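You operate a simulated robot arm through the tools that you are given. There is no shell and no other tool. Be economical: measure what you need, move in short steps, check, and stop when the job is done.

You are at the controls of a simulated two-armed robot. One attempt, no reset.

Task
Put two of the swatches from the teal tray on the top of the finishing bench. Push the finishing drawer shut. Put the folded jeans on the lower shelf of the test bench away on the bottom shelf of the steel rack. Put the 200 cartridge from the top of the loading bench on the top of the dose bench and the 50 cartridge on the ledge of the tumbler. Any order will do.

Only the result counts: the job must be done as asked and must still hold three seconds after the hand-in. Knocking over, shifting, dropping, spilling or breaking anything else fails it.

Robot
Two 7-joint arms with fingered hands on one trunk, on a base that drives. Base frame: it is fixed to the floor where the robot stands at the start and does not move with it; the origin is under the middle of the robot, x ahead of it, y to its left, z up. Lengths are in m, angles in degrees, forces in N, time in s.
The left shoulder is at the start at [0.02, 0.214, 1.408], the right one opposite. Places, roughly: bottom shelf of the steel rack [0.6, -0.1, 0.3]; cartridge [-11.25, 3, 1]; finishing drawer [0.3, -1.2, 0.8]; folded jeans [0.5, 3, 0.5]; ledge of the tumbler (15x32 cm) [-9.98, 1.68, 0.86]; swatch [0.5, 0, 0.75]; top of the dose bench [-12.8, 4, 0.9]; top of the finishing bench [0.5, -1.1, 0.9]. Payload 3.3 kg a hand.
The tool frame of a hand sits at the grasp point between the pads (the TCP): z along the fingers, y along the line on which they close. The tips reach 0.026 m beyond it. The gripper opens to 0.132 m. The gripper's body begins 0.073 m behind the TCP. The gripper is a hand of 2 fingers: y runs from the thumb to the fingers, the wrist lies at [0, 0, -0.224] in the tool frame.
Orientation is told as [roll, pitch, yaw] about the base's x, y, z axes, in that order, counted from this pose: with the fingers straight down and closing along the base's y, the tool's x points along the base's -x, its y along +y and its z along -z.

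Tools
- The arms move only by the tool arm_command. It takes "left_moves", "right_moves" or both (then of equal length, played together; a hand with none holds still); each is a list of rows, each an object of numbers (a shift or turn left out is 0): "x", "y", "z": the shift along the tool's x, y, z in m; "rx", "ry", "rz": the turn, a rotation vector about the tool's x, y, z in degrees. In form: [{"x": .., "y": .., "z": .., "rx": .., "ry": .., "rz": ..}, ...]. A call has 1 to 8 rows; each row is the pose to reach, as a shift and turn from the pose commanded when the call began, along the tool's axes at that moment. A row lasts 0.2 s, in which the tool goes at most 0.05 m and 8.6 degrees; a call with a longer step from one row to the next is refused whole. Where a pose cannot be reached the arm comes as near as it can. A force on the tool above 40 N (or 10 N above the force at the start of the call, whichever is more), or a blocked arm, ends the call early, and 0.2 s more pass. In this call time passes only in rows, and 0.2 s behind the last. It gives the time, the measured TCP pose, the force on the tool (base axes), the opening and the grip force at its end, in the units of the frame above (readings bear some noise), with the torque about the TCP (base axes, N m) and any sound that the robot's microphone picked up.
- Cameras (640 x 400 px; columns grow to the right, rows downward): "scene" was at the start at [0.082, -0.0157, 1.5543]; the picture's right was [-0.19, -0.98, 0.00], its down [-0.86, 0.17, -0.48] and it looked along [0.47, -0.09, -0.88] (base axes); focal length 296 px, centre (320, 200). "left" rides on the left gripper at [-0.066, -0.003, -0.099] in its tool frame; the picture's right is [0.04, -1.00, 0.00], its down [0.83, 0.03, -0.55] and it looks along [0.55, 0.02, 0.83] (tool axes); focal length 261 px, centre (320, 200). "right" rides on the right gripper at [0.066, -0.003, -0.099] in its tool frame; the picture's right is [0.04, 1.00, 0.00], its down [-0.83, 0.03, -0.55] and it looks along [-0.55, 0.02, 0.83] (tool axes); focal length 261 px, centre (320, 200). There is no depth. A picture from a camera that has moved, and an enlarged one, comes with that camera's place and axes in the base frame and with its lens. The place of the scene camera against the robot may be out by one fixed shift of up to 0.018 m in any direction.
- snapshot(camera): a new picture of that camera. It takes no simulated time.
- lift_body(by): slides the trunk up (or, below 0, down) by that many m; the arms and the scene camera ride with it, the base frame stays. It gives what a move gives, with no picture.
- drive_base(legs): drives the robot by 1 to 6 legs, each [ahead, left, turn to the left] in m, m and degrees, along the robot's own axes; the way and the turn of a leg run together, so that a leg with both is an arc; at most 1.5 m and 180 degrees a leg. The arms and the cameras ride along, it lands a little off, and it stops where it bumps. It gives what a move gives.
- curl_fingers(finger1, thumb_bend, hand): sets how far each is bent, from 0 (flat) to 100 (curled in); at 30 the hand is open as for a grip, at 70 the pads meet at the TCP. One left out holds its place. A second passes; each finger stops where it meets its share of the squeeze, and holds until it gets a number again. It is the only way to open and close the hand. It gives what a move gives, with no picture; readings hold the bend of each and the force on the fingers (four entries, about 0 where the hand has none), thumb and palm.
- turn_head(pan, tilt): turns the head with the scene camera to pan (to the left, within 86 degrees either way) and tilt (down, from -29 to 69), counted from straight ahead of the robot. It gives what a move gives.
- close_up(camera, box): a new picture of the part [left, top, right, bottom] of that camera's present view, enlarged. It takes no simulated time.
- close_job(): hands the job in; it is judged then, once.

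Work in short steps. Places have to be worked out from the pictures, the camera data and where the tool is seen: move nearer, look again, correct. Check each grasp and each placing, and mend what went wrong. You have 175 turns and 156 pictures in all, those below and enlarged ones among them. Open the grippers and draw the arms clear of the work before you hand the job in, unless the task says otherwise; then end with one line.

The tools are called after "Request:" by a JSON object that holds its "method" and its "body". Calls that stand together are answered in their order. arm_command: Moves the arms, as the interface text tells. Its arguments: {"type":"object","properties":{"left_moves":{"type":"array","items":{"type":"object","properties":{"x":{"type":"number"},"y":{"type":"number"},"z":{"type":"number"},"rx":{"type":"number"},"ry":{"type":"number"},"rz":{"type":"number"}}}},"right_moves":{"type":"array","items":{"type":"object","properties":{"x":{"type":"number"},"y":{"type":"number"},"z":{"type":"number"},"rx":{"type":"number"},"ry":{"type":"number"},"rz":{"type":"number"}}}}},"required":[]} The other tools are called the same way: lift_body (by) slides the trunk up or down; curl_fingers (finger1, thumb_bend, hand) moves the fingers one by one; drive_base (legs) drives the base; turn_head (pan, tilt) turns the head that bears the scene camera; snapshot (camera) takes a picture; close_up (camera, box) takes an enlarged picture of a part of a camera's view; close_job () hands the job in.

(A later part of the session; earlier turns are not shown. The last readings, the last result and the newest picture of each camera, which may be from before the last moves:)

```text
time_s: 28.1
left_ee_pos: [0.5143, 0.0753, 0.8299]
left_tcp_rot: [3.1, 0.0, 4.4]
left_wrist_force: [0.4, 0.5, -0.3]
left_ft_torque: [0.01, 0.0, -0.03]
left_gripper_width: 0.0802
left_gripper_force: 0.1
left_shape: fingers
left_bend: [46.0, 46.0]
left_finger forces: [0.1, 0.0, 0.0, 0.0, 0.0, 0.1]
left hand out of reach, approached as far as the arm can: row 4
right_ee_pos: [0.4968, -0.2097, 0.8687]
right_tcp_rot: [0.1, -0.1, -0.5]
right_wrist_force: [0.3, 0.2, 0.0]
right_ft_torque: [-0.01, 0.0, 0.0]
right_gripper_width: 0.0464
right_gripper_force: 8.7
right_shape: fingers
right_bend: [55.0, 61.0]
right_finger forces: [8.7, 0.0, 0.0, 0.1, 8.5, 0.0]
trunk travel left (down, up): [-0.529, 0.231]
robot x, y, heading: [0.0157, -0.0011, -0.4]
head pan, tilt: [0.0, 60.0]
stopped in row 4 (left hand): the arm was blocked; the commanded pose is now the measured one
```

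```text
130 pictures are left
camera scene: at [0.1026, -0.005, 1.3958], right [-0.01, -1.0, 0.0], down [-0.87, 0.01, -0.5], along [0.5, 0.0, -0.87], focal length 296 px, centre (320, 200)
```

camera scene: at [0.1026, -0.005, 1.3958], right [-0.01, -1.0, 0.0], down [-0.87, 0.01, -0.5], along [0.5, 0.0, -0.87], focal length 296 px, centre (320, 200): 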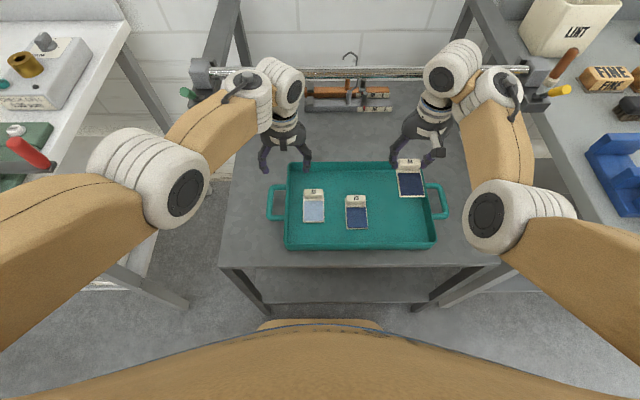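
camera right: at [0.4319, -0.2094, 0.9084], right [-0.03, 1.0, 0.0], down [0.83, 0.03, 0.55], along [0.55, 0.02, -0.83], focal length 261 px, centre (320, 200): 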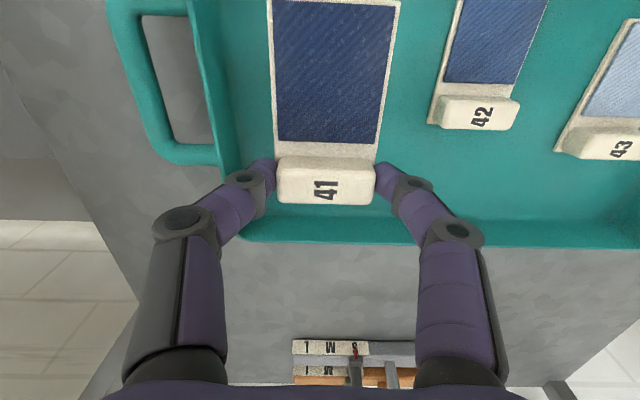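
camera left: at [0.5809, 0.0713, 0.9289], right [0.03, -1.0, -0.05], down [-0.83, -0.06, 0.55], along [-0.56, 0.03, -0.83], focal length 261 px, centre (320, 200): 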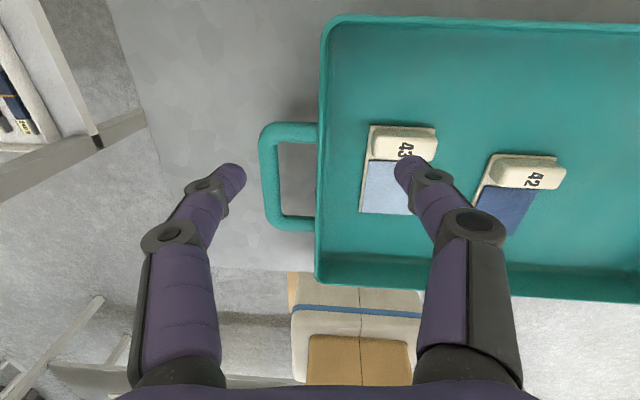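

The left arm stretched awkwardly and got blocked (it reaches poorly inward). I draw it back 3 cm while straightening it, then shift the base right about 7 cm.

Request:
{"method": "arm_command", "body": {"left_moves": [{"x": 0.015, "z": -0.01, "rx": 1.5, "rz": 2.2}, {"x": 0.03, "z": -0.01, "rx": 3.1, "rz": 4.4}]}}

Request:
{"method": "drive_base", "body": {"legs": [[0, -0.08, 0]]}}

Request:
{"method": "snapshot", "body": {"camera": "left"}}

Request:
{"method": "snapshot", "body": {"camera": "scene"}}

```text
time_s: 28.7
left_ee_pos: [0.4927, 0.0819, 0.8456]
left_tcp_rot: [0.5, -1.0, 0.6]
left_wrist_force: [-0.2, -0.6, 0.5]
left_ft_torque: [-0.03, -0.01, -0.01]
left_gripper_width: 0.08
left_gripper_force: 0.3
left_shape: fingers
left_bend: [46.0, 46.0]
left_finger forces: [0.0, 0.1, 0.0, 0.1, 0.1, 0.1]
right_ee_pos: [0.496, -0.2094, 0.8688]
right_tcp_rot: [0.1, 0.0, -0.6]
right_wrist_force: [-0.4, 0.2, -0.9]
right_ft_torque: [0.03, 0.02, -0.01]
right_gripper_width: 0.0464
right_gripper_force: 8.6
right_shape: fingers
right_bend: [55.0, 61.0]
right_finger forces: [8.7, 0.0, 0.1, 0.0, 8.5, 0.0]
trunk travel left (down, up): [-0.529, 0.231]
robot x, y, heading: [0.0138, -0.0016, -0.4]
head pan, tilt: [0.0, 60.0]
```

```text
time_s: 29.7
left_ee_pos: [0.4893, 0.002, 0.8416]
left_tcp_rot: [0.9, -0.5, 0.8]
left_wrist_force: [0.1, 0.1, 0.1]
left_ft_torque: [0.05, 0.01, 0.01]
left_gripper_width: 0.0803
left_gripper_force: 0.0
left_shape: fingers
left_bend: [46.0, 46.0]
left_finger forces: [0.1, 0.0, 0.0, 0.0, 0.0, 0.0]
right_ee_pos: [0.4971, -0.2912, 0.8696]
right_tcp_rot: [0.2, -0.1, -0.4]
right_wrist_force: [0.4, -0.7, -0.8]
right_ft_torque: [0.04, -0.04, 0.01]
right_gripper_width: 0.0462
right_gripper_force: 8.9
right_shape: fingers
right_bend: [55.0, 61.0]
right_finger forces: [8.8, 0.1, 0.0, 0.0, 8.5, 0.0]
trunk travel left (down, up): [-0.529, 0.231]
robot x, y, heading: [0.0132, -0.0841, -0.5]
head pan, tilt: [0.0, 60.0]
```

```text
129 pictures are left
camera left: at [0.5546, -0.0019, 0.9412], right [-0.03, -1.0, -0.02], down [-0.84, 0.02, 0.55], along [-0.55, 0.03, -0.84], focal length 261 px, centre (320, 200)
```

left: 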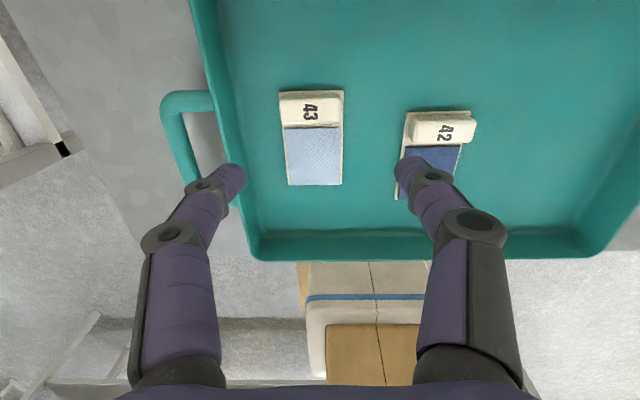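

```text
128 pictures are left
camera scene: at [0.1019, -0.089, 1.3958], right [-0.01, -1.0, 0.0], down [-0.87, 0.01, -0.5], along [0.5, 0.0, -0.87], focal length 296 px, centre (320, 200)
```

scene: 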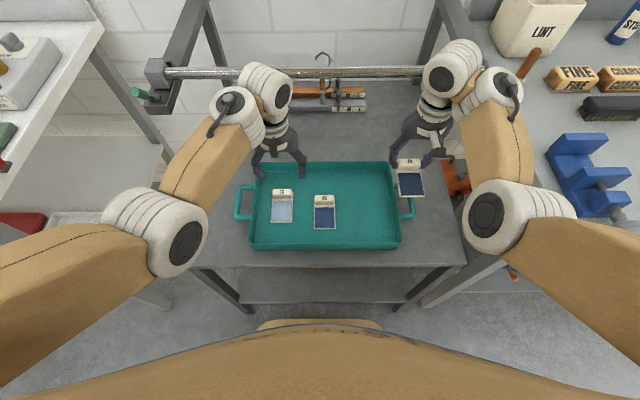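

Block 43 is at about (0.501, 0.010); left TCP is at (0.489, 0.002). I raise the right hand and pull it back a bit, align the left, then lower the trunk 7 cm.

Request:
{"method": "arm_command", "body": {"right_moves": [{"x": 0.03, "z": -0.02}, {"x": 0.05, "z": -0.05}], "left_moves": [{"x": -0.005, "y": 0.004, "rx": 0.5, "ry": -0.3, "rz": 0.5}, {"x": -0.012, "y": 0.008, "rx": 0.9, "ry": -0.5, "rz": 0.8}]}}

Request:
{"method": "lift_body", "body": {"by": -0.075}}

Request:
{"method": "snapshot", "body": {"camera": "left"}}

```text
time_s: 30.3
left_ee_pos: [0.5012, 0.0101, 0.8417]
left_tcp_rot: [-0.1, -1.0, -0.2]
left_wrist_force: [-0.7, 0.7, -1.0]
left_ft_torque: [0.03, 0.0, -0.02]
left_gripper_width: 0.0801
left_gripper_force: 0.0
left_shape: fingers
left_bend: [46.0, 46.0]
left_finger forces: [0.0, 0.1, 0.0, 0.1, 0.0, 0.1]
right_ee_pos: [0.4752, -0.2879, 0.8829]
right_tcp_rot: [0.0, 0.1, -0.4]
right_wrist_force: [-0.5, 0.4, 0.2]
right_ft_torque: [-0.05, -0.01, -0.02]
right_gripper_width: 0.0461
right_gripper_force: 9.3
right_shape: fingers
right_bend: [55.0, 61.0]
right_finger forces: [8.9, 0.0, 0.0, 0.0, 8.7, 0.0]
right hand out of reach, approached as far as the arm can: row 1, 2
trunk travel left (down, up): [-0.529, 0.231]
robot x, y, heading: [0.0107, -0.0825, -0.2]
head pan, tilt: [0.0, 60.0]
```

```text
time_s: 31.4
left_ee_pos: [0.5039, 0.0242, 0.7648]
left_tcp_rot: [0.9, -1.1, 0.6]
left_wrist_force: [0.3, -2.3, 0.2]
left_ft_torque: [-0.02, 0.01, -0.03]
left_gripper_width: 0.0768
left_gripper_force: 0.9
left_shape: fingers
left_bend: [48.0, 46.0]
left_finger forces: [1.4, 0.0, 0.0, 0.0, 0.1, 0.0]
right_ee_pos: [0.4782, -0.2884, 0.8063]
right_tcp_rot: [0.0, 0.0, -0.4]
right_wrist_force: [0.7, 0.0, -0.7]
right_ft_torque: [0.03, -0.02, 0.02]
right_gripper_width: 0.0461
right_gripper_force: 8.4
right_shape: fingers
right_bend: [55.0, 61.0]
right_finger forces: [9.0, 0.0, 0.0, 0.0, 8.7, 0.0]
trunk travel left (down, up): [-0.454, 0.306]
robot x, y, heading: [0.0126, -0.0857, -0.4]
head pan, tilt: [0.0, 60.0]
```

```text
127 pictures are left
camera left: at [0.5682, 0.0199, 0.8647], right [-0.03, -1.0, -0.02], down [-0.84, 0.02, 0.54], along [-0.54, 0.03, -0.84], focal length 261 px, centre (320, 200)
```

left: 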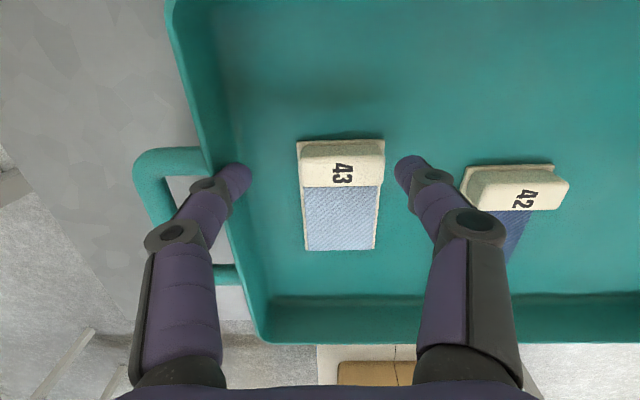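

The outer left finger is touching the tray's left wall lightly (2 N). I shift to the right by 13 mm and narrow the hand slightly.

Request:
{"method": "arm_command", "body": {"left_moves": [{"y": -0.007}, {"y": -0.014, "x": -0.0}]}}

Request:
{"method": "curl_fingers", "body": {"hand": "left", "finger1": 49, "thumb_bend": 49}}

Request:
{"method": "snapshot", "body": {"camera": "left"}}

```text
time_s: 32.2
left_ee_pos: [0.5057, 0.0331, 0.7572]
left_tcp_rot: [2.3, -1.0, 2.0]
left_wrist_force: [-0.2, -1.3, 2.3]
left_ft_torque: [0.03, 0.01, 0.0]
left_gripper_width: 0.0773
left_gripper_force: 0.3
left_shape: fingers
left_bend: [47.0, 46.0]
left_finger forces: [1.3, 0.0, 0.0, 0.0, 0.1, 0.1]
right_ee_pos: [0.4774, -0.2904, 0.8068]
right_tcp_rot: [0.0, 0.0, -0.4]
right_wrist_force: [0.1, 0.3, -1.6]
right_ft_torque: [0.02, -0.02, 0.0]
right_gripper_width: 0.0461
right_gripper_force: 9.2
right_shape: fingers
right_bend: [55.0, 61.0]
right_finger forces: [8.9, 0.0, 0.0, 0.1, 8.8, 0.1]
trunk travel left (down, up): [-0.454, 0.306]
robot x, y, heading: [0.0129, -0.0836, -0.2]
head pan, tilt: [0.0, 60.0]
stopped in row 2 (left hand): the arm was blocked; the commanded pose is now the measured one
```

```text
time_s: 33.2
left_ee_pos: [0.5059, 0.0325, 0.7563]
left_tcp_rot: [2.3, -0.9, 2.0]
left_wrist_force: [0.9, 0.1, 0.8]
left_ft_torque: [-0.01, 0.0, 0.0]
left_gripper_width: 0.0707
left_gripper_force: 0.1
left_shape: fingers
left_bend: [49.0, 49.0]
left_finger forces: [0.1, 0.0, 0.0, 0.0, 0.1, 0.1]
right_ee_pos: [0.4782, -0.2893, 0.8062]
right_tcp_rot: [0.0, 0.0, -0.4]
right_wrist_force: [-0.4, 0.1, -0.8]
right_ft_torque: [0.04, 0.0, -0.01]
right_gripper_width: 0.046
right_gripper_force: 8.3
right_shape: fingers
right_bend: [55.0, 61.0]
right_finger forces: [9.0, 0.0, 0.1, 0.0, 8.8, 0.1]
trunk travel left (down, up): [-0.454, 0.306]
robot x, y, heading: [0.0143, -0.0892, -0.4]
head pan, tilt: [0.0, 60.0]
```

```text
126 pictures are left
camera left: at [0.5711, 0.027, 0.8572], right [-0.01, -1.0, -0.04], down [-0.84, -0.02, 0.54], along [-0.54, 0.04, -0.84], focal length 261 px, centre (320, 200)
```

left: 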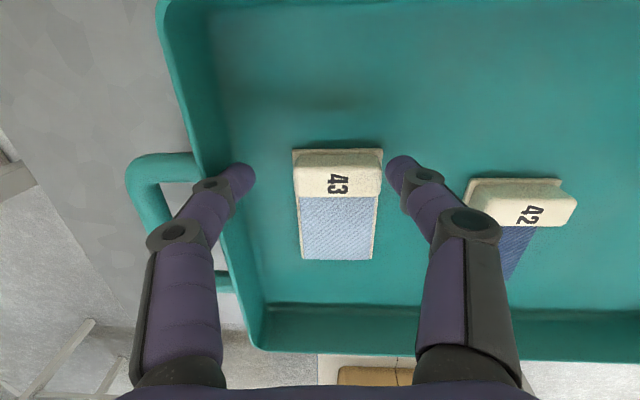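

The left arm works poorly this far inward, so I'll use the right hand only. I raise the trunk, then pull the left hand back to its rest place.

Request:
{"method": "lift_body", "body": {"by": 0.12}}

Request:
{"method": "arm_command", "body": {"left_moves": [{"x": 0.04, "rx": 1.0, "rz": 1.0}, {"x": 0.08, "rx": 2, "rz": 2}, {"x": 0.12, "rx": 2.3, "rz": 2}, {"x": 0.166, "rx": 2.3, "rz": 2}]}}

Request:
{"method": "snapshot", "body": {"camera": "scene"}}

```text
time_s: 34.7
left_ee_pos: [0.5102, 0.0662, 0.8719]
left_tcp_rot: [4.4, -0.9, 4.2]
left_wrist_force: [0.0, 0.6, -0.4]
left_ft_torque: [0.03, 0.03, -0.04]
left_gripper_width: 0.0698
left_gripper_force: 0.1
left_shape: fingers
left_bend: [49.0, 49.0]
left_finger forces: [0.0, 0.0, 0.0, 0.0, 0.0, 0.0]
right_ee_pos: [0.4771, -0.2886, 0.9262]
right_tcp_rot: [-0.1, 0.1, -0.5]
right_wrist_force: [-0.5, -0.2, -0.5]
right_ft_torque: [0.01, 0.02, 0.02]
right_gripper_width: 0.0462
right_gripper_force: 9.3
right_shape: fingers
right_bend: [55.0, 61.0]
right_finger forces: [9.0, 0.1, 0.1, 0.0, 8.8, 0.0]
trunk travel left (down, up): [-0.574, 0.186]
robot x, y, heading: [0.0136, -0.0838, -0.4]
head pan, tilt: [0.0, 60.0]
```

```text
time_s: 35.7
left_ee_pos: [0.3366, 0.0253, 0.875]
left_tcp_rot: [0.1, -0.9, -0.2]
left_wrist_force: [-0.2, -0.3, 0.4]
left_ft_torque: [0.03, -0.01, 0.0]
left_gripper_width: 0.0697
left_gripper_force: 0.0
left_shape: fingers
left_bend: [49.0, 49.0]
left_finger forces: [0.1, 0.1, 0.0, 0.0, 0.0, 0.0]
right_ee_pos: [0.4768, -0.2883, 0.9252]
right_tcp_rot: [0.0, 0.0, -0.5]
right_wrist_force: [-0.4, -0.2, -0.8]
right_ft_torque: [-0.03, -0.05, 0.04]
right_gripper_width: 0.0462
right_gripper_force: 9.0
right_shape: fingers
right_bend: [55.0, 61.0]
right_finger forces: [9.0, 0.0, 0.1, 0.1, 8.7, 0.1]
trunk travel left (down, up): [-0.574, 0.186]
robot x, y, heading: [0.0119, -0.0831, -0.4]
head pan, tilt: [0.0, 60.0]
```

```text
125 pictures are left
camera scene: at [0.0988, -0.087, 1.4409], right [-0.01, -1.0, 0.0], down [-0.87, 0.01, -0.5], along [0.5, 0.0, -0.87], focal length 296 px, centre (320, 200)
```

scene: 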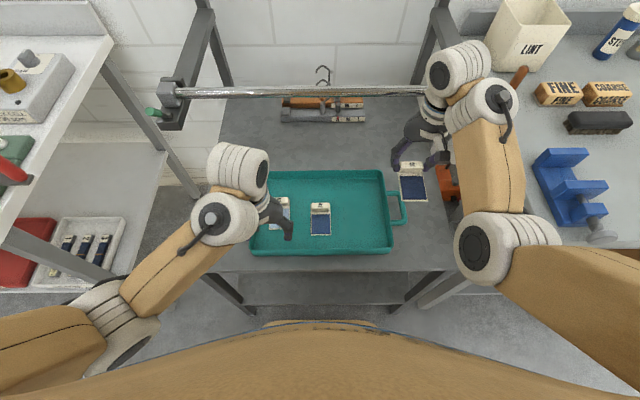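

Clear. I raise the trunk and carry swatch 41 back, right and forward to the free bench area near (0.42, -0.84), left of the drawer.

Request:
{"method": "lift_body", "body": {"by": 0.18}}

Request:
{"method": "drive_base", "body": {"legs": [[-0.35, 0, 0], [0, -0.55, 0]]}}

Request:
{"method": "turn_head", "body": {"pan": -20, "tilt": 45}}

Request:
{"method": "snapshot", "body": {"camera": "scene"}}

```text
time_s: 37.7
left_ee_pos: [0.3396, 0.0251, 1.0545]
left_tcp_rot: [0.0, -0.8, -0.2]
left_wrist_force: [-0.3, 0.7, -1.1]
left_ft_torque: [-0.01, -0.03, 0.0]
left_gripper_width: 0.0698
left_gripper_force: 0.0
left_shape: fingers
left_bend: [49.0, 49.0]
left_finger forces: [0.1, 0.1, 0.0, 0.0, 0.0, 0.1]
right_ee_pos: [0.478, -0.2893, 1.1069]
right_tcp_rot: [0.1, 0.0, -0.4]
right_wrist_force: [0.5, 1.1, -0.6]
right_ft_torque: [-0.05, -0.01, -0.02]
right_gripper_width: 0.0462
right_gripper_force: 8.9
right_shape: fingers
right_bend: [55.0, 61.0]
right_finger forces: [8.9, 0.0, 0.0, 0.0, 8.7, 0.1]
trunk travel left (down, up): [-0.754, 0.006]
robot x, y, heading: [0.0131, -0.0852, -0.1]
head pan, tilt: [0.0, 60.0]
```

```text
time_s: 42.8
left_ee_pos: [-0.0159, -0.5318, 1.0544]
left_tcp_rot: [0.0, -0.9, -0.9]
left_wrist_force: [1.4, -0.5, 1.1]
left_ft_torque: [0.02, -0.02, 0.0]
left_gripper_width: 0.0698
left_gripper_force: 0.0
left_shape: fingers
left_bend: [49.0, 49.0]
left_finger forces: [0.1, 0.0, 0.0, 0.0, 0.0, 0.0]
right_ee_pos: [0.117, -0.8471, 1.1056]
right_tcp_rot: [0.0, 0.0, -1.1]
right_wrist_force: [0.5, 0.5, 0.2]
right_ft_torque: [0.01, -0.02, 0.01]
right_gripper_width: 0.046
right_gripper_force: 9.1
right_shape: fingers
right_bend: [55.0, 61.0]
right_finger forces: [9.0, 0.0, 0.0, 0.0, 8.9, 0.1]
trunk travel left (down, up): [-0.754, 0.006]
robot x, y, heading: [-0.3465, -0.6337, -1.0]
head pan, tilt: [0.0, 60.0]
```

```text
time_s: 43.6
left_ee_pos: [-0.0159, -0.5318, 1.0548]
left_tcp_rot: [-0.1, -0.8, -0.9]
left_wrist_force: [0.1, -1.0, -0.3]
left_ft_torque: [0.01, 0.01, -0.01]
left_gripper_width: 0.0697
left_gripper_force: 0.2
left_shape: fingers
left_bend: [49.0, 49.0]
left_finger forces: [0.0, 0.1, 0.0, 0.1, 0.1, 0.0]
right_ee_pos: [0.1177, -0.8466, 1.1064]
right_tcp_rot: [0.0, 0.0, -1.2]
right_wrist_force: [1.1, -0.5, -0.6]
right_ft_torque: [0.05, -0.01, 0.0]
right_gripper_width: 0.046
right_gripper_force: 8.5
right_shape: fingers
right_bend: [55.0, 61.0]
right_finger forces: [9.0, 0.0, 0.0, 0.1, 8.8, 0.0]
trunk travel left (down, up): [-0.754, 0.006]
robot x, y, heading: [-0.3438, -0.638, -1.0]
head pan, tilt: [-20.0, 45.0]
```

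```text
124 pictures are left
camera scene: at [-0.2505, -0.6687, 1.6404], right [-0.36, -0.93, 0.0], down [-0.66, 0.25, -0.71], along [0.66, -0.25, -0.71], focal length 296 px, centre (320, 200)
```

scene: 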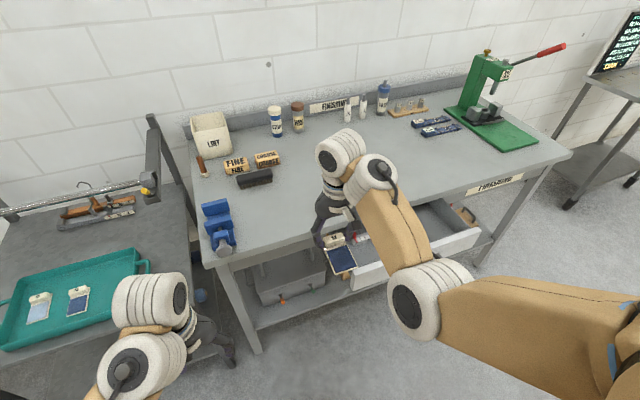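

Bench area right of the vise is clear, drawer front spans y -0.95…-1.43 at x ≈ 0.17. I drive forward to bring the swatch over the bench.

Request:
{"method": "drive_base", "body": {"legs": [[0.33, 0, 0]]}}

Request:
{"method": "turn_head", "body": {"pan": -15, "tilt": 60}}

Request:
{"method": "snapshot", "body": {"camera": "scene"}}

Request:
{"method": "snapshot", "body": {"camera": "right"}}

```text
time_s: 45.8
left_ee_pos: [0.3061, -0.5387, 1.0547]
left_tcp_rot: [0.0, -0.8, -0.9]
left_wrist_force: [1.5, 0.6, 0.2]
left_ft_torque: [-0.01, 0.0, 0.04]
left_gripper_width: 0.0698
left_gripper_force: 0.0
left_shape: fingers
left_bend: [49.0, 49.0]
left_finger forces: [0.0, 0.1, 0.0, 0.0, 0.0, 0.0]
right_ee_pos: [0.4384, -0.8547, 1.106]
right_tcp_rot: [0.0, 0.1, -1.2]
right_wrist_force: [-0.5, 0.3, 0.0]
right_ft_torque: [0.01, -0.03, 0.0]
right_gripper_width: 0.0461
right_gripper_force: 8.9
right_shape: fingers
right_bend: [55.0, 61.0]
right_finger forces: [9.0, 0.0, 0.0, 0.0, 8.9, 0.0]
trunk travel left (down, up): [-0.754, 0.006]
robot x, y, heading: [-0.0262, -0.6398, -1.2]
head pan, tilt: [-20.0, 45.0]
```

```text
time_s: 46.5
left_ee_pos: [0.3052, -0.5387, 1.0555]
left_tcp_rot: [-0.1, -0.9, -0.9]
left_wrist_force: [0.1, -0.6, -0.4]
left_ft_torque: [-0.03, 0.0, -0.04]
left_gripper_width: 0.0697
left_gripper_force: 0.1
left_shape: fingers
left_bend: [49.0, 49.0]
left_finger forces: [0.0, 0.0, 0.0, 0.0, 0.0, 0.0]
right_ee_pos: [0.4382, -0.8535, 1.1067]
right_tcp_rot: [0.0, 0.0, -1.0]
right_wrist_force: [-0.4, -0.9, -0.3]
right_ft_torque: [-0.01, 0.01, -0.03]
right_gripper_width: 0.0459
right_gripper_force: 9.0
right_shape: fingers
right_bend: [55.0, 61.0]
right_finger forces: [9.0, 0.1, 0.1, 0.1, 8.9, 0.0]
trunk travel left (down, up): [-0.754, 0.006]
robot x, y, heading: [-0.0212, -0.6416, -1.2]
head pan, tilt: [-15.0, 60.0]
```

```text
123 pictures are left
camera scene: at [0.0588, -0.6646, 1.621], right [-0.28, -0.96, 0.0], down [-0.83, 0.24, -0.5], along [0.48, -0.14, -0.87], focal length 296 px, centre (320, 200)
```

scene: 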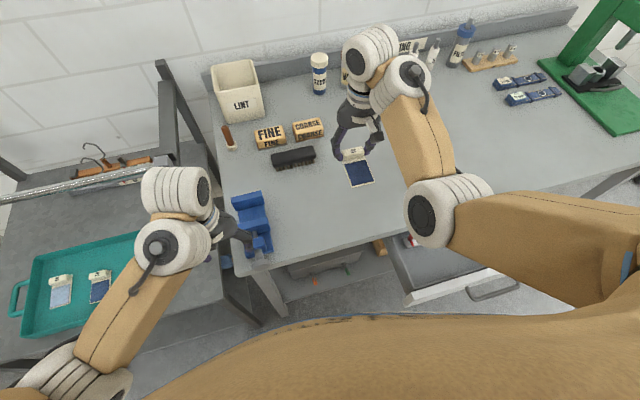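

```text
122 pictures are left
camera right: at [0.372, -0.8549, 1.2047], right [-0.02, 1.0, 0.0], down [0.83, 0.02, 0.55], along [0.55, 0.01, -0.83], focal length 261 px, centre (320, 200)
```

right: 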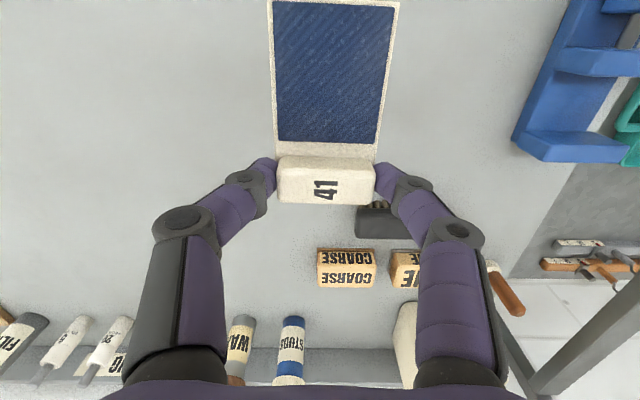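

All clear below. I lower the right hand 13 cm and check.

Request:
{"method": "arm_command", "body": {"right_moves": [{"z": 0.045}, {"z": 0.09}, {"z": 0.13}, {"z": 0.15}]}}

Request:
{"method": "snapshot", "body": {"camera": "right"}}

Request:
{"method": "close_up", "body": {"camera": "scene", "box": [280, 100, 440, 240]}}

```text
time_s: 47.5
left_ee_pos: [0.3049, -0.539, 1.0544]
left_tcp_rot: [-0.1, -0.9, -1.0]
left_wrist_force: [-1.0, -0.2, -0.1]
left_ft_torque: [-0.01, -0.01, 0.03]
left_gripper_width: 0.07
left_gripper_force: 0.1
left_shape: fingers
left_bend: [49.0, 49.0]
left_finger forces: [0.0, 0.0, 0.0, 0.0, 0.0, 0.0]
right_ee_pos: [0.4403, -0.8546, 0.9533]
right_tcp_rot: [0.0, 0.1, -1.2]
right_wrist_force: [-0.4, -0.1, -0.8]
right_ft_torque: [-0.03, -0.01, 0.0]
right_gripper_width: 0.0458
right_gripper_force: 9.6
right_shape: fingers
right_bend: [55.0, 61.0]
right_finger forces: [9.3, 0.0, 0.0, 0.1, 9.3, 0.0]
trunk travel left (down, up): [-0.754, 0.006]
robot x, y, heading: [-0.0218, -0.643, -1.2]
head pan, tilt: [-15.0, 60.0]
```

```text
121 pictures are left
camera right: at [0.3735, -0.8543, 1.0512], right [-0.02, 1.0, 0.0], down [0.83, 0.02, 0.55], along [0.55, 0.01, -0.83], focal length 261 px, centre (320, 200)
```

right: 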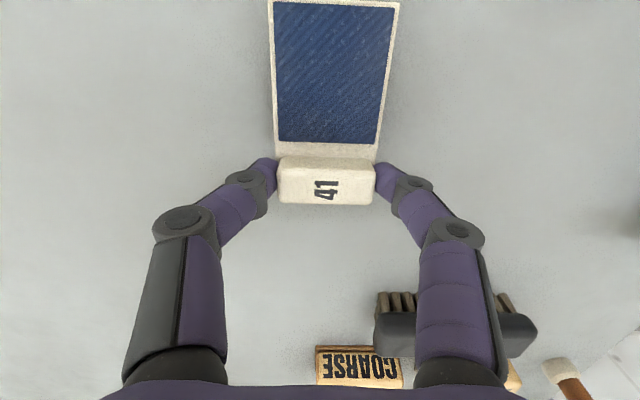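

```text
2.86 times, centred on (360, 170) of scene
camera zoom: at [0.0592, -0.6646, 1.621], right [-0.28, -0.96, 0.0], down [-0.83, 0.24, -0.5], along [0.48, -0.14, -0.87], focal length 847 px, centre (206, 286)
```

zoom: 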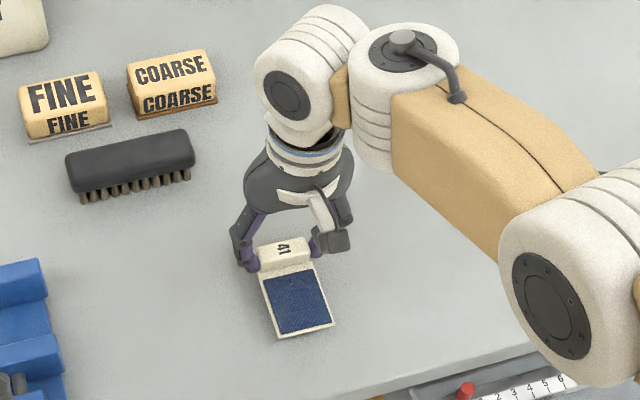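

It hovers just above the top. I lower in small steps until touch.

Request:
{"method": "arm_command", "body": {"right_moves": [{"z": 0.006}, {"z": 0.011}, {"z": 0.015}]}}

```text
time_s: 48.3
left_ee_pos: [0.3056, -0.5385, 1.0559]
left_tcp_rot: [0.0, -0.8, -0.9]
left_wrist_force: [0.1, 0.2, 0.0]
left_ft_torque: [-0.02, -0.02, -0.02]
left_gripper_width: 0.0698
left_gripper_force: 0.0
left_shape: fingers
left_bend: [49.0, 49.0]
left_finger forces: [0.0, 0.0, 0.0, 0.0, 0.0, 0.1]
right_ee_pos: [0.4394, -0.8544, 0.9394]
right_tcp_rot: [0.0, -0.1, -1.2]
right_wrist_force: [-0.1, 0.1, -1.0]
right_ft_torque: [0.02, 0.01, -0.01]
right_gripper_width: 0.046
right_gripper_force: 8.9
right_shape: fingers
right_bend: [55.0, 61.0]
right_finger forces: [9.3, 0.0, 0.0, 0.1, 9.5, 0.0]
trunk travel left (down, up): [-0.754, 0.006]
robot x, y, heading: [-0.0181, -0.6406, -1.0]
head pan, tilt: [-15.0, 60.0]
```

No contact yet; continue down a little.

Request:
{"method": "arm_command", "body": {"right_moves": [{"z": 0.005}, {"z": 0.009}]}}

Request:
{"method": "close_up", "body": {"camera": "scene", "box": [280, 100, 440, 240]}}

```text
time_s: 48.9
left_ee_pos: [0.3046, -0.5379, 1.055]
left_tcp_rot: [-0.1, -1.0, -0.9]
left_wrist_force: [-0.2, 0.1, -0.6]
left_ft_torque: [-0.02, 0.02, 0.0]
left_gripper_width: 0.0699
left_gripper_force: 0.1
left_shape: fingers
left_bend: [49.0, 49.0]
left_finger forces: [0.0, 0.1, 0.1, 0.1, 0.0, 0.0]
right_ee_pos: [0.4385, -0.8529, 0.9346]
right_tcp_rot: [-0.1, -0.2, -1.3]
right_wrist_force: [-1.8, -1.5, 19.5]
right_ft_torque: [0.07, 0.05, 0.04]
right_gripper_width: 0.0459
right_gripper_force: 15.8
right_shape: fingers
right_bend: [57.0, 62.0]
right_finger forces: [15.8, 0.0, 0.0, 0.0, 16.1, 0.0]
trunk travel left (down, up): [-0.754, 0.006]
robot x, y, heading: [-0.0214, -0.6429, -1.0]
head pan, tilt: [-15.0, 60.0]
```

```text
2.86 times, centred on (360, 170) of scene
camera zoom: at [0.0568, -0.6639, 1.6213], right [-0.28, -0.96, 0.0], down [-0.83, 0.24, -0.5], along [0.48, -0.14, -0.87], focal length 847 px, centre (206, 286)
```

zoom: 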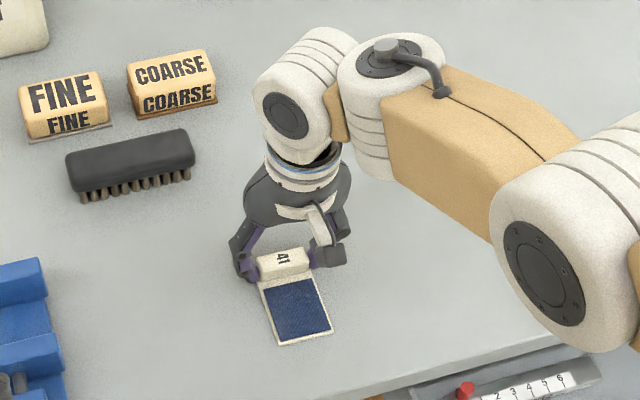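

Contact at 19 N: it's on the bench. I back off 4 mm of press, open, and rise.

Request:
{"method": "arm_command", "body": {"right_moves": [{"z": -0.004}]}}

Request:
{"method": "curl_fingers", "body": {"hand": "right", "finger1": 46, "thumb_bend": 46}}

Request:
{"method": "arm_command", "body": {"right_moves": [{"z": -0.03}, {"z": -0.07}, {"z": -0.12}, {"z": -0.168}]}}

Request:
{"method": "snapshot", "body": {"camera": "right"}}

```text
time_s: 49.3
left_ee_pos: [0.3068, -0.5385, 1.0547]
left_tcp_rot: [-0.1, -0.8, -0.8]
left_wrist_force: [-0.7, 0.7, 0.3]
left_ft_torque: [-0.02, -0.01, 0.01]
left_gripper_width: 0.0699
left_gripper_force: 0.0
left_shape: fingers
left_bend: [49.0, 49.0]
left_finger forces: [0.0, 0.1, 0.0, 0.0, 0.1, 0.0]
right_ee_pos: [0.4386, -0.8538, 0.934]
right_tcp_rot: [0.0, 0.2, -1.2]
right_wrist_force: [1.0, -0.3, 1.4]
right_ft_torque: [0.08, -0.02, -0.01]
right_gripper_width: 0.0459
right_gripper_force: 10.2
right_shape: fingers
right_bend: [57.0, 62.0]
right_finger forces: [10.6, 0.1, 0.0, 0.0, 10.2, 0.1]
trunk travel left (down, up): [-0.754, 0.006]
robot x, y, heading: [-0.0246, -0.6439, -1.1]
head pan, tilt: [-15.0, 60.0]
```

```text
time_s: 50.3
left_ee_pos: [0.3062, -0.5383, 1.0548]
left_tcp_rot: [-0.1, -0.8, -0.9]
left_wrist_force: [-0.7, 0.4, -0.6]
left_ft_torque: [0.01, 0.01, 0.03]
left_gripper_width: 0.0697
left_gripper_force: 0.1
left_shape: fingers
left_bend: [49.0, 49.0]
left_finger forces: [0.0, 0.1, 0.0, 0.1, 0.0, 0.0]
right_ee_pos: [0.4394, -0.8537, 0.9367]
right_tcp_rot: [0.0, 0.0, -1.2]
right_wrist_force: [0.2, 0.5, 0.6]
right_ft_torque: [0.02, -0.02, -0.03]
right_gripper_width: 0.0794
right_gripper_force: 0.0
right_shape: fingers
right_bend: [46.0, 46.0]
right_finger forces: [0.0, 0.0, 0.1, 0.1, 0.0, 0.0]
trunk travel left (down, up): [-0.754, 0.006]
robot x, y, heading: [-0.0239, -0.6399, -1.0]
head pan, tilt: [-15.0, 60.0]
```

```text
time_s: 51.3
left_ee_pos: [0.3056, -0.5391, 1.0558]
left_tcp_rot: [-0.1, -0.8, -0.8]
left_wrist_force: [-0.4, -0.2, 0.2]
left_ft_torque: [0.03, -0.02, 0.03]
left_gripper_width: 0.0698
left_gripper_force: 0.0
left_shape: fingers
left_bend: [49.0, 49.0]
left_finger forces: [0.0, 0.1, 0.1, 0.0, 0.0, 0.1]
right_ee_pos: [0.4373, -0.8548, 1.1011]
right_tcp_rot: [-0.1, 0.1, -1.1]
right_wrist_force: [0.5, 0.2, 0.3]
right_ft_torque: [0.04, 0.02, -0.02]
right_gripper_width: 0.0795
right_gripper_force: 0.0
right_shape: fingers
right_bend: [46.0, 46.0]
right_finger forces: [0.1, 0.0, 0.1, 0.0, 0.0, 0.1]
trunk travel left (down, up): [-0.754, 0.006]
robot x, y, heading: [-0.0255, -0.6415, -0.8]
head pan, tilt: [-15.0, 60.0]
```

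```text
118 pictures are left
camera right: at [0.3724, -0.8555, 1.1982], right [-0.02, 1.0, 0.0], down [0.83, 0.02, 0.55], along [0.55, 0.01, -0.83], focal length 261 px, centre (320, 200)
```

right: 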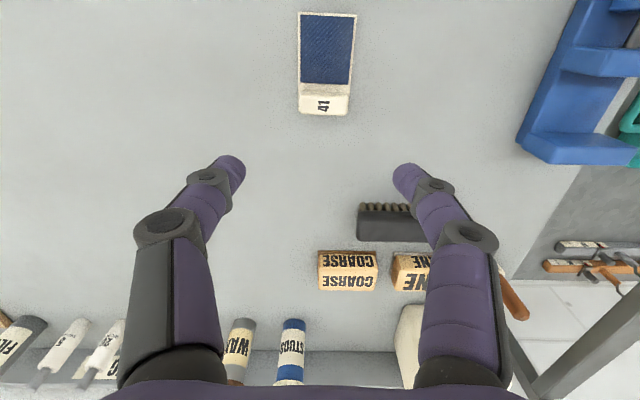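

Swatch 41 is on the bench. Next the drawer: I back away, go right so the right hand faces the drawer middle, and lower the trunk.

Request:
{"method": "drive_base", "body": {"legs": [[-0.5, 0, 1], [0, -0.37, 0]]}}

Request:
{"method": "lift_body", "body": {"by": -0.25}}

Request:
{"method": "curl_fingers", "body": {"hand": "right", "finger1": 68, "thumb_bend": 68}}

Request:
{"method": "arm_command", "body": {"right_moves": [{"ry": -8}, {"ry": -16}, {"ry": -24, "z": -0.01}, {"ry": -32, "z": -0.02}, {"ry": -40, "z": -0.02}, {"ry": -48, "z": -0.02}, {"ry": -56, "z": -0.02}, {"ry": -64, "z": -0.02}]}}

Request:
{"method": "turn_head", "body": {"pan": -20, "tilt": 40}}

Request:
{"method": "snapshot", "body": {"camera": "scene"}}

```text
time_s: 56.2
left_ee_pos: [-0.1858, -0.9033, 1.0544]
left_tcp_rot: [0.0, -1.0, 0.1]
left_wrist_force: [0.3, 0.0, 0.0]
left_ft_torque: [0.02, -0.01, 0.04]
left_gripper_width: 0.07
left_gripper_force: 0.0
left_shape: fingers
left_bend: [49.0, 49.0]
left_finger forces: [0.0, 0.0, 0.0, 0.0, 0.0, 0.0]
right_ee_pos: [-0.0475, -1.2168, 1.0988]
right_tcp_rot: [0.1, 0.0, -0.1]
right_wrist_force: [0.3, 0.1, 1.3]
right_ft_torque: [-0.02, 0.01, 0.02]
right_gripper_width: 0.0796
right_gripper_force: 0.0
right_shape: fingers
right_bend: [46.0, 46.0]
right_finger forces: [0.0, 0.1, 0.0, 0.0, 0.1, 0.0]
trunk travel left (down, up): [-0.754, 0.006]
robot x, y, heading: [-0.5083, -1.0079, -0.0]
head pan, tilt: [-15.0, 60.0]
```

```text
time_s: 58.8
left_ee_pos: [-0.1869, -0.9021, 0.8051]
left_tcp_rot: [0.0, -0.9, 0.2]
left_wrist_force: [0.8, -0.3, -0.7]
left_ft_torque: [-0.01, 0.03, -0.04]
left_gripper_width: 0.0696
left_gripper_force: 0.1
left_shape: fingers
left_bend: [49.0, 49.0]
left_finger forces: [0.0, 0.0, 0.0, 0.0, 0.0, 0.1]
right_ee_pos: [-0.0469, -1.2161, 0.8486]
right_tcp_rot: [0.1, 0.0, -0.1]
right_wrist_force: [-0.2, -0.3, 0.2]
right_ft_torque: [0.0, 0.01, -0.01]
right_gripper_width: 0.0795
right_gripper_force: 0.0
right_shape: fingers
right_bend: [46.0, 46.0]
right_finger forces: [0.0, 0.0, 0.1, 0.0, 0.1, 0.0]
trunk travel left (down, up): [-0.504, 0.256]
robot x, y, heading: [-0.5132, -1.0098, -0.0]
head pan, tilt: [-15.0, 60.0]
```

```text
time_s: 59.8
left_ee_pos: [-0.1865, -0.9025, 0.805]
left_tcp_rot: [-0.1, -0.9, 0.1]
left_wrist_force: [0.0, 0.8, -0.2]
left_ft_torque: [0.01, 0.0, 0.01]
left_gripper_width: 0.0697
left_gripper_force: 0.0
left_shape: fingers
left_bend: [49.0, 49.0]
left_finger forces: [0.1, 0.0, 0.1, 0.1, 0.0, 0.1]
right_ee_pos: [-0.0468, -1.2164, 0.8489]
right_tcp_rot: [0.0, 0.0, -0.1]
right_wrist_force: [0.2, -0.8, 0.5]
right_ft_torque: [-0.01, 0.01, -0.01]
right_gripper_width: 0.008
right_gripper_force: 0.1
right_shape: fingers
right_bend: [68.0, 68.0]
right_finger forces: [0.0, 0.0, 0.0, 0.0, 0.0, 0.0]
trunk travel left (down, up): [-0.504, 0.256]
robot x, y, heading: [-0.513, -1.0093, -0.1]
head pan, tilt: [-15.0, 60.0]
```

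```text
time_s: 61.6
left_ee_pos: [-0.1867, -0.9004, 0.8038]
left_tcp_rot: [-0.1, -0.8, 0.1]
left_wrist_force: [0.4, 0.6, 0.3]
left_ft_torque: [-0.03, -0.02, 0.0]
left_gripper_width: 0.0698
left_gripper_force: 0.0
left_shape: fingers
left_bend: [49.0, 49.0]
left_finger forces: [0.1, 0.0, 0.0, 0.0, 0.0, 0.0]
right_ee_pos: [-0.0403, -1.1989, 0.8796]
right_tcp_rot: [4.2, -62.7, -3.4]
right_wrist_force: [-4.4, -6.3, -7.4]
right_ft_torque: [0.3, -0.86, 0.51]
right_gripper_width: 0.0077
right_gripper_force: 0.1
right_shape: fingers
right_bend: [68.0, 68.0]
right_finger forces: [0.0, 0.0, 0.0, 0.0, 0.0, 0.0]
right hand out of reach, approached as far as the arm can: row 6, 7, 8
trunk travel left (down, up): [-0.504, 0.256]
robot x, y, heading: [-0.5134, -1.0108, -0.1]
head pan, tilt: [-15.0, 60.0]
```

```text
time_s: 62.4
left_ee_pos: [-0.1866, -0.9027, 0.8048]
left_tcp_rot: [0.1, -0.9, 0.1]
left_wrist_force: [0.0, 0.1, -0.6]
left_ft_torque: [-0.03, 0.04, 0.01]
left_gripper_width: 0.0695
left_gripper_force: 0.1
left_shape: fingers
left_bend: [49.0, 49.0]
left_finger forces: [0.0, 0.0, 0.0, 0.1, 0.0, 0.0]
right_ee_pos: [-0.0376, -1.1963, 0.8838]
right_tcp_rot: [6.1, -63.0, -5.0]
right_wrist_force: [-0.9, -0.4, 0.0]
right_ft_torque: [0.0, 0.03, -0.02]
right_gripper_width: 0.0077
right_gripper_force: 0.1
right_shape: fingers
right_bend: [68.0, 68.0]
right_finger forces: [0.1, 0.0, 0.0, 0.0, 0.1, 0.0]
trunk travel left (down, up): [-0.504, 0.256]
robot x, y, heading: [-0.5142, -1.014, -0.0]
head pan, tilt: [-20.0, 40.0]
```

```text
117 pictures are left
camera scene: at [-0.4094, -1.0455, 1.3974], right [-0.34, -0.94, 0.0], down [-0.6, 0.22, -0.77], along [0.72, -0.26, -0.64], focal length 296 px, centre (320, 200)
```

scene: 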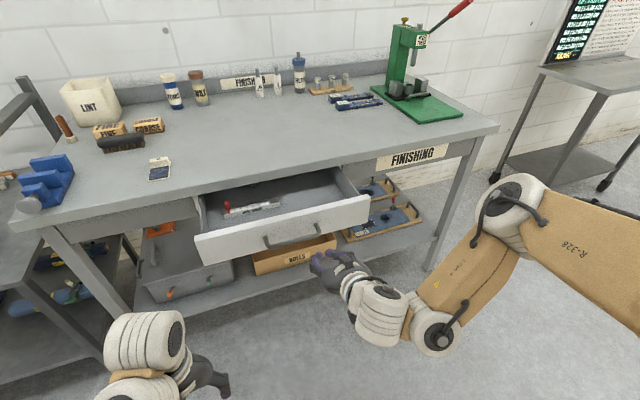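

The hand now points forward at (-0.04, -1.20, 0.884); the drawer front is near x 0.18, centre y -1.17. I lower to z ≈ 0.79, shift right to miss the handle, and approach.

Request:
{"method": "lift_body", "body": {"by": -0.09}}

Request:
{"method": "drive_base", "body": {"legs": [[0, -0.055, 0], [0.14, 0, 0]]}}

Request:
{"method": "snapshot", "body": {"camera": "scene"}}

Request:
{"method": "snapshot", "body": {"camera": "right"}}

```text
time_s: 63.7
left_ee_pos: [-0.1867, -0.9027, 0.7138]
left_tcp_rot: [0.1, -1.0, 0.1]
left_wrist_force: [0.0, -0.4, 0.0]
left_ft_torque: [0.01, 0.02, -0.02]
left_gripper_width: 0.07
left_gripper_force: 0.1
left_shape: fingers
left_bend: [49.0, 49.0]
left_finger forces: [0.0, 0.1, 0.1, 0.0, 0.0, 0.0]
right_ee_pos: [-0.0472, -1.2073, 0.7724]
right_tcp_rot: [0.2, -62.9, -0.2]
right_wrist_force: [-0.2, 0.3, -0.5]
right_ft_torque: [0.0, 0.01, 0.01]
right_gripper_width: 0.0075
right_gripper_force: 0.1
right_shape: fingers
right_bend: [68.0, 68.0]
right_finger forces: [0.0, 0.0, 0.0, 0.0, 0.1, 0.0]
trunk travel left (down, up): [-0.414, 0.346]
robot x, y, heading: [-0.5135, -1.0089, -0.0]
head pan, tilt: [-20.0, 40.0]
```

```text
time_s: 65.6
left_ee_pos: [-0.043, -0.953, 0.7144]
left_tcp_rot: [0.1, -0.7, 0.4]
left_wrist_force: [-0.3, -0.2, -0.4]
left_ft_torque: [0.0, 0.03, 0.01]
left_gripper_width: 0.0696
left_gripper_force: 0.0
left_shape: fingers
left_bend: [49.0, 49.0]
left_finger forces: [0.1, 0.0, 0.0, 0.1, 0.0, 0.1]
right_ee_pos: [0.0977, -1.2578, 0.7716]
right_tcp_rot: [0.1, -62.8, 0.2]
right_wrist_force: [0.4, 0.2, 0.5]
right_ft_torque: [-0.04, -0.02, -0.01]
right_gripper_width: 0.0077
right_gripper_force: 0.2
right_shape: fingers
right_bend: [68.0, 68.0]
right_finger forces: [0.1, 0.0, 0.0, 0.0, 0.0, 0.0]
trunk travel left (down, up): [-0.414, 0.346]
robot x, y, heading: [-0.3707, -1.0681, 0.1]
head pan, tilt: [-20.0, 40.0]
```

```text
116 pictures are left
camera scene: at [-0.2564, -1.0979, 1.307], right [-0.34, -0.94, 0.0], down [-0.61, 0.22, -0.77], along [0.72, -0.26, -0.64], focal length 296 px, centre (320, 200)
```

scene: 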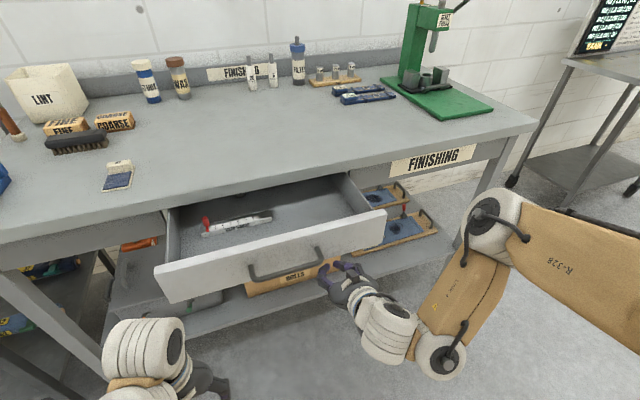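

```text
115 pictures are left
camera right: at [-0.0218, -1.2609, 0.7576], right [-0.02, 1.0, -0.04], down [-0.11, 0.03, 0.99], along [0.99, 0.03, 0.11], focal length 261 px, centre (320, 200)
```

right: 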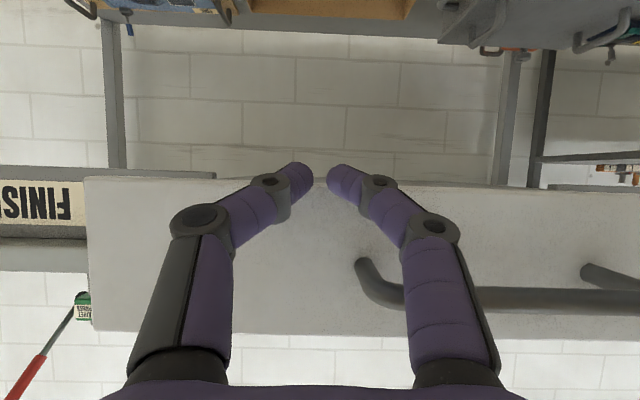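

The fingertips are at the panel's bottom edge (panel z ≈ 0.77–0.89). I raise 6 cm and drive forward to contact.

Request:
{"method": "lift_body", "body": {"by": 0.06}}

Request:
{"method": "drive_base", "body": {"legs": [[0.1, 0, 0]]}}

Request:
{"method": "snapshot", "body": {"camera": "scene"}}

```text
time_s: 66.2
left_ee_pos: [-0.0427, -0.9541, 0.7568]
left_tcp_rot: [-0.1, -1.0, 0.4]
left_wrist_force: [-0.7, 0.3, 0.0]
left_ft_torque: [0.0, 0.0, 0.02]
left_gripper_width: 0.0698
left_gripper_force: 0.0
left_shape: fingers
left_bend: [49.0, 49.0]
left_finger forces: [0.0, 0.0, 0.0, 0.0, 0.0, 0.0]
right_ee_pos: [0.0872, -1.2593, 0.8024]
right_tcp_rot: [-3.0, -61.1, 3.4]
right_wrist_force: [-0.1, 0.4, -16.1]
right_ft_torque: [-0.56, -0.04, 0.01]
right_gripper_width: 0.01
right_gripper_force: 7.2
right_shape: fingers
right_bend: [66.0, 68.0]
right_finger forces: [14.0, 0.0, 0.0, 0.0, 0.0, 0.0]
trunk travel left (down, up): [-0.455, 0.306]
robot x, y, heading: [-0.3701, -1.0671, 0.1]
head pan, tilt: [-20.0, 40.0]
stopped: the force on the tool passed its limit (the readings are from after the stop); the commanded pose is now the measured one
```

```text
time_s: 67.4
left_ee_pos: [0.0588, -0.9533, 0.7561]
left_tcp_rot: [0.0, -0.8, 0.6]
left_wrist_force: [0.2, 0.0, -0.6]
left_ft_torque: [0.01, 0.0, 0.01]
left_gripper_width: 0.0694
left_gripper_force: 0.0
left_shape: fingers
left_bend: [49.0, 49.0]
left_finger forces: [0.1, 0.1, 0.0, 0.1, 0.0, 0.1]
right_ee_pos: [0.1943, -1.2592, 0.8031]
right_tcp_rot: [-2.5, -61.4, 2.9]
right_wrist_force: [0.0, -0.4, -18.6]
right_ft_torque: [-0.56, -0.03, -0.03]
right_gripper_width: 0.0084
right_gripper_force: 8.8
right_shape: fingers
right_bend: [67.0, 68.0]
right_finger forces: [17.0, 0.0, 0.0, 0.1, 0.1, 0.1]
trunk travel left (down, up): [-0.455, 0.306]
robot x, y, heading: [-0.2628, -1.0634, 0.3]
head pan, tilt: [-20.0, 40.0]
```

```text
114 pictures are left
camera scene: at [-0.1574, -1.0976, 1.3479], right [-0.34, -0.94, 0.0], down [-0.61, 0.22, -0.76], along [0.72, -0.26, -0.64], focal length 296 px, centre (320, 200)
```

scene: 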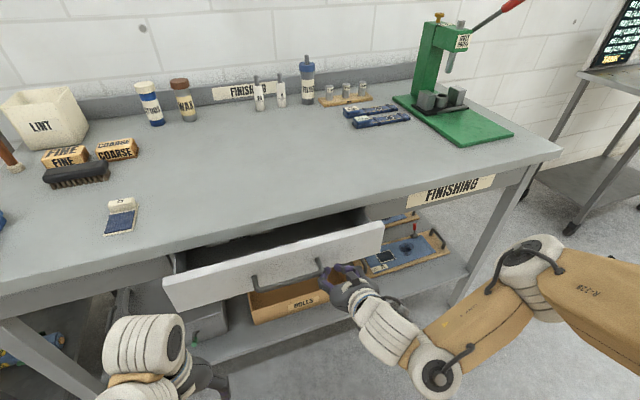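

The finger sits under the handle's end and the drive has already pushed the drawer partly in. I relieve the upward force by 1 cm and view the contact.

Request:
{"method": "lift_body", "body": {"by": -0.02}}

Request:
{"method": "snapshot", "body": {"camera": "right"}}

Request:
{"method": "close_up", "body": {"camera": "scene", "box": [140, 180, 460, 380]}}

```text
time_s: 68.1
left_ee_pos: [0.0587, -0.9537, 0.7364]
left_tcp_rot: [-0.1, -1.1, 0.6]
left_wrist_force: [0.2, 0.3, -0.6]
left_ft_torque: [0.01, -0.04, 0.02]
left_gripper_width: 0.0698
left_gripper_force: 0.1
left_shape: fingers
left_bend: [49.0, 49.0]
left_finger forces: [0.1, 0.0, 0.1, 0.0, 0.1, 0.0]
right_ee_pos: [0.1913, -1.2585, 0.7844]
right_tcp_rot: [-2.6, -61.6, 3.3]
right_wrist_force: [-0.5, 0.5, 0.4]
right_ft_torque: [0.01, -0.02, 0.0]
right_gripper_width: 0.0073
right_gripper_force: 0.1
right_shape: fingers
right_bend: [68.0, 68.0]
right_finger forces: [0.0, 0.1, 0.1, 0.0, 0.0, 0.0]
trunk travel left (down, up): [-0.435, 0.326]
robot x, y, heading: [-0.2669, -1.0643, 0.3]
head pan, tilt: [-20.0, 40.0]
```

```text
113 pictures are left
camera right: at [0.073, -1.2622, 0.7728], right [-0.03, 1.0, -0.06], down [-0.09, 0.06, 0.99], along [1.0, 0.04, 0.09], focal length 261 px, centre (320, 200)
```

right: 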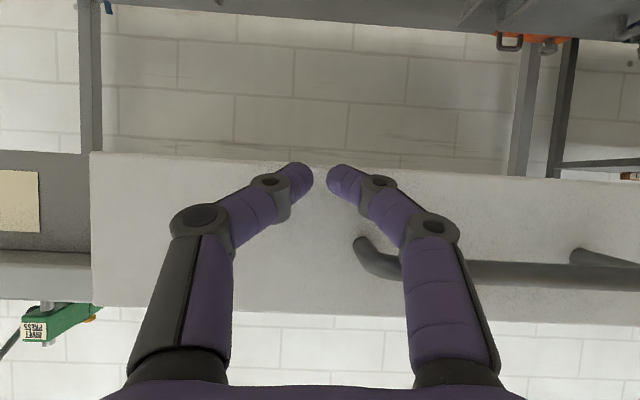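

```text
2.00 times, centred on (300, 280) of scene
camera zoom: at [-0.1584, -1.097, 1.3282], right [-0.34, -0.94, 0.0], down [-0.61, 0.22, -0.77], along [0.72, -0.26, -0.64], focal length 593 px, centre (360, 40)
```

zoom: 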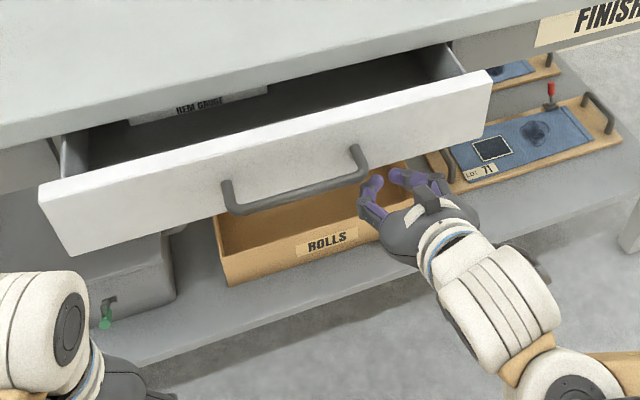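

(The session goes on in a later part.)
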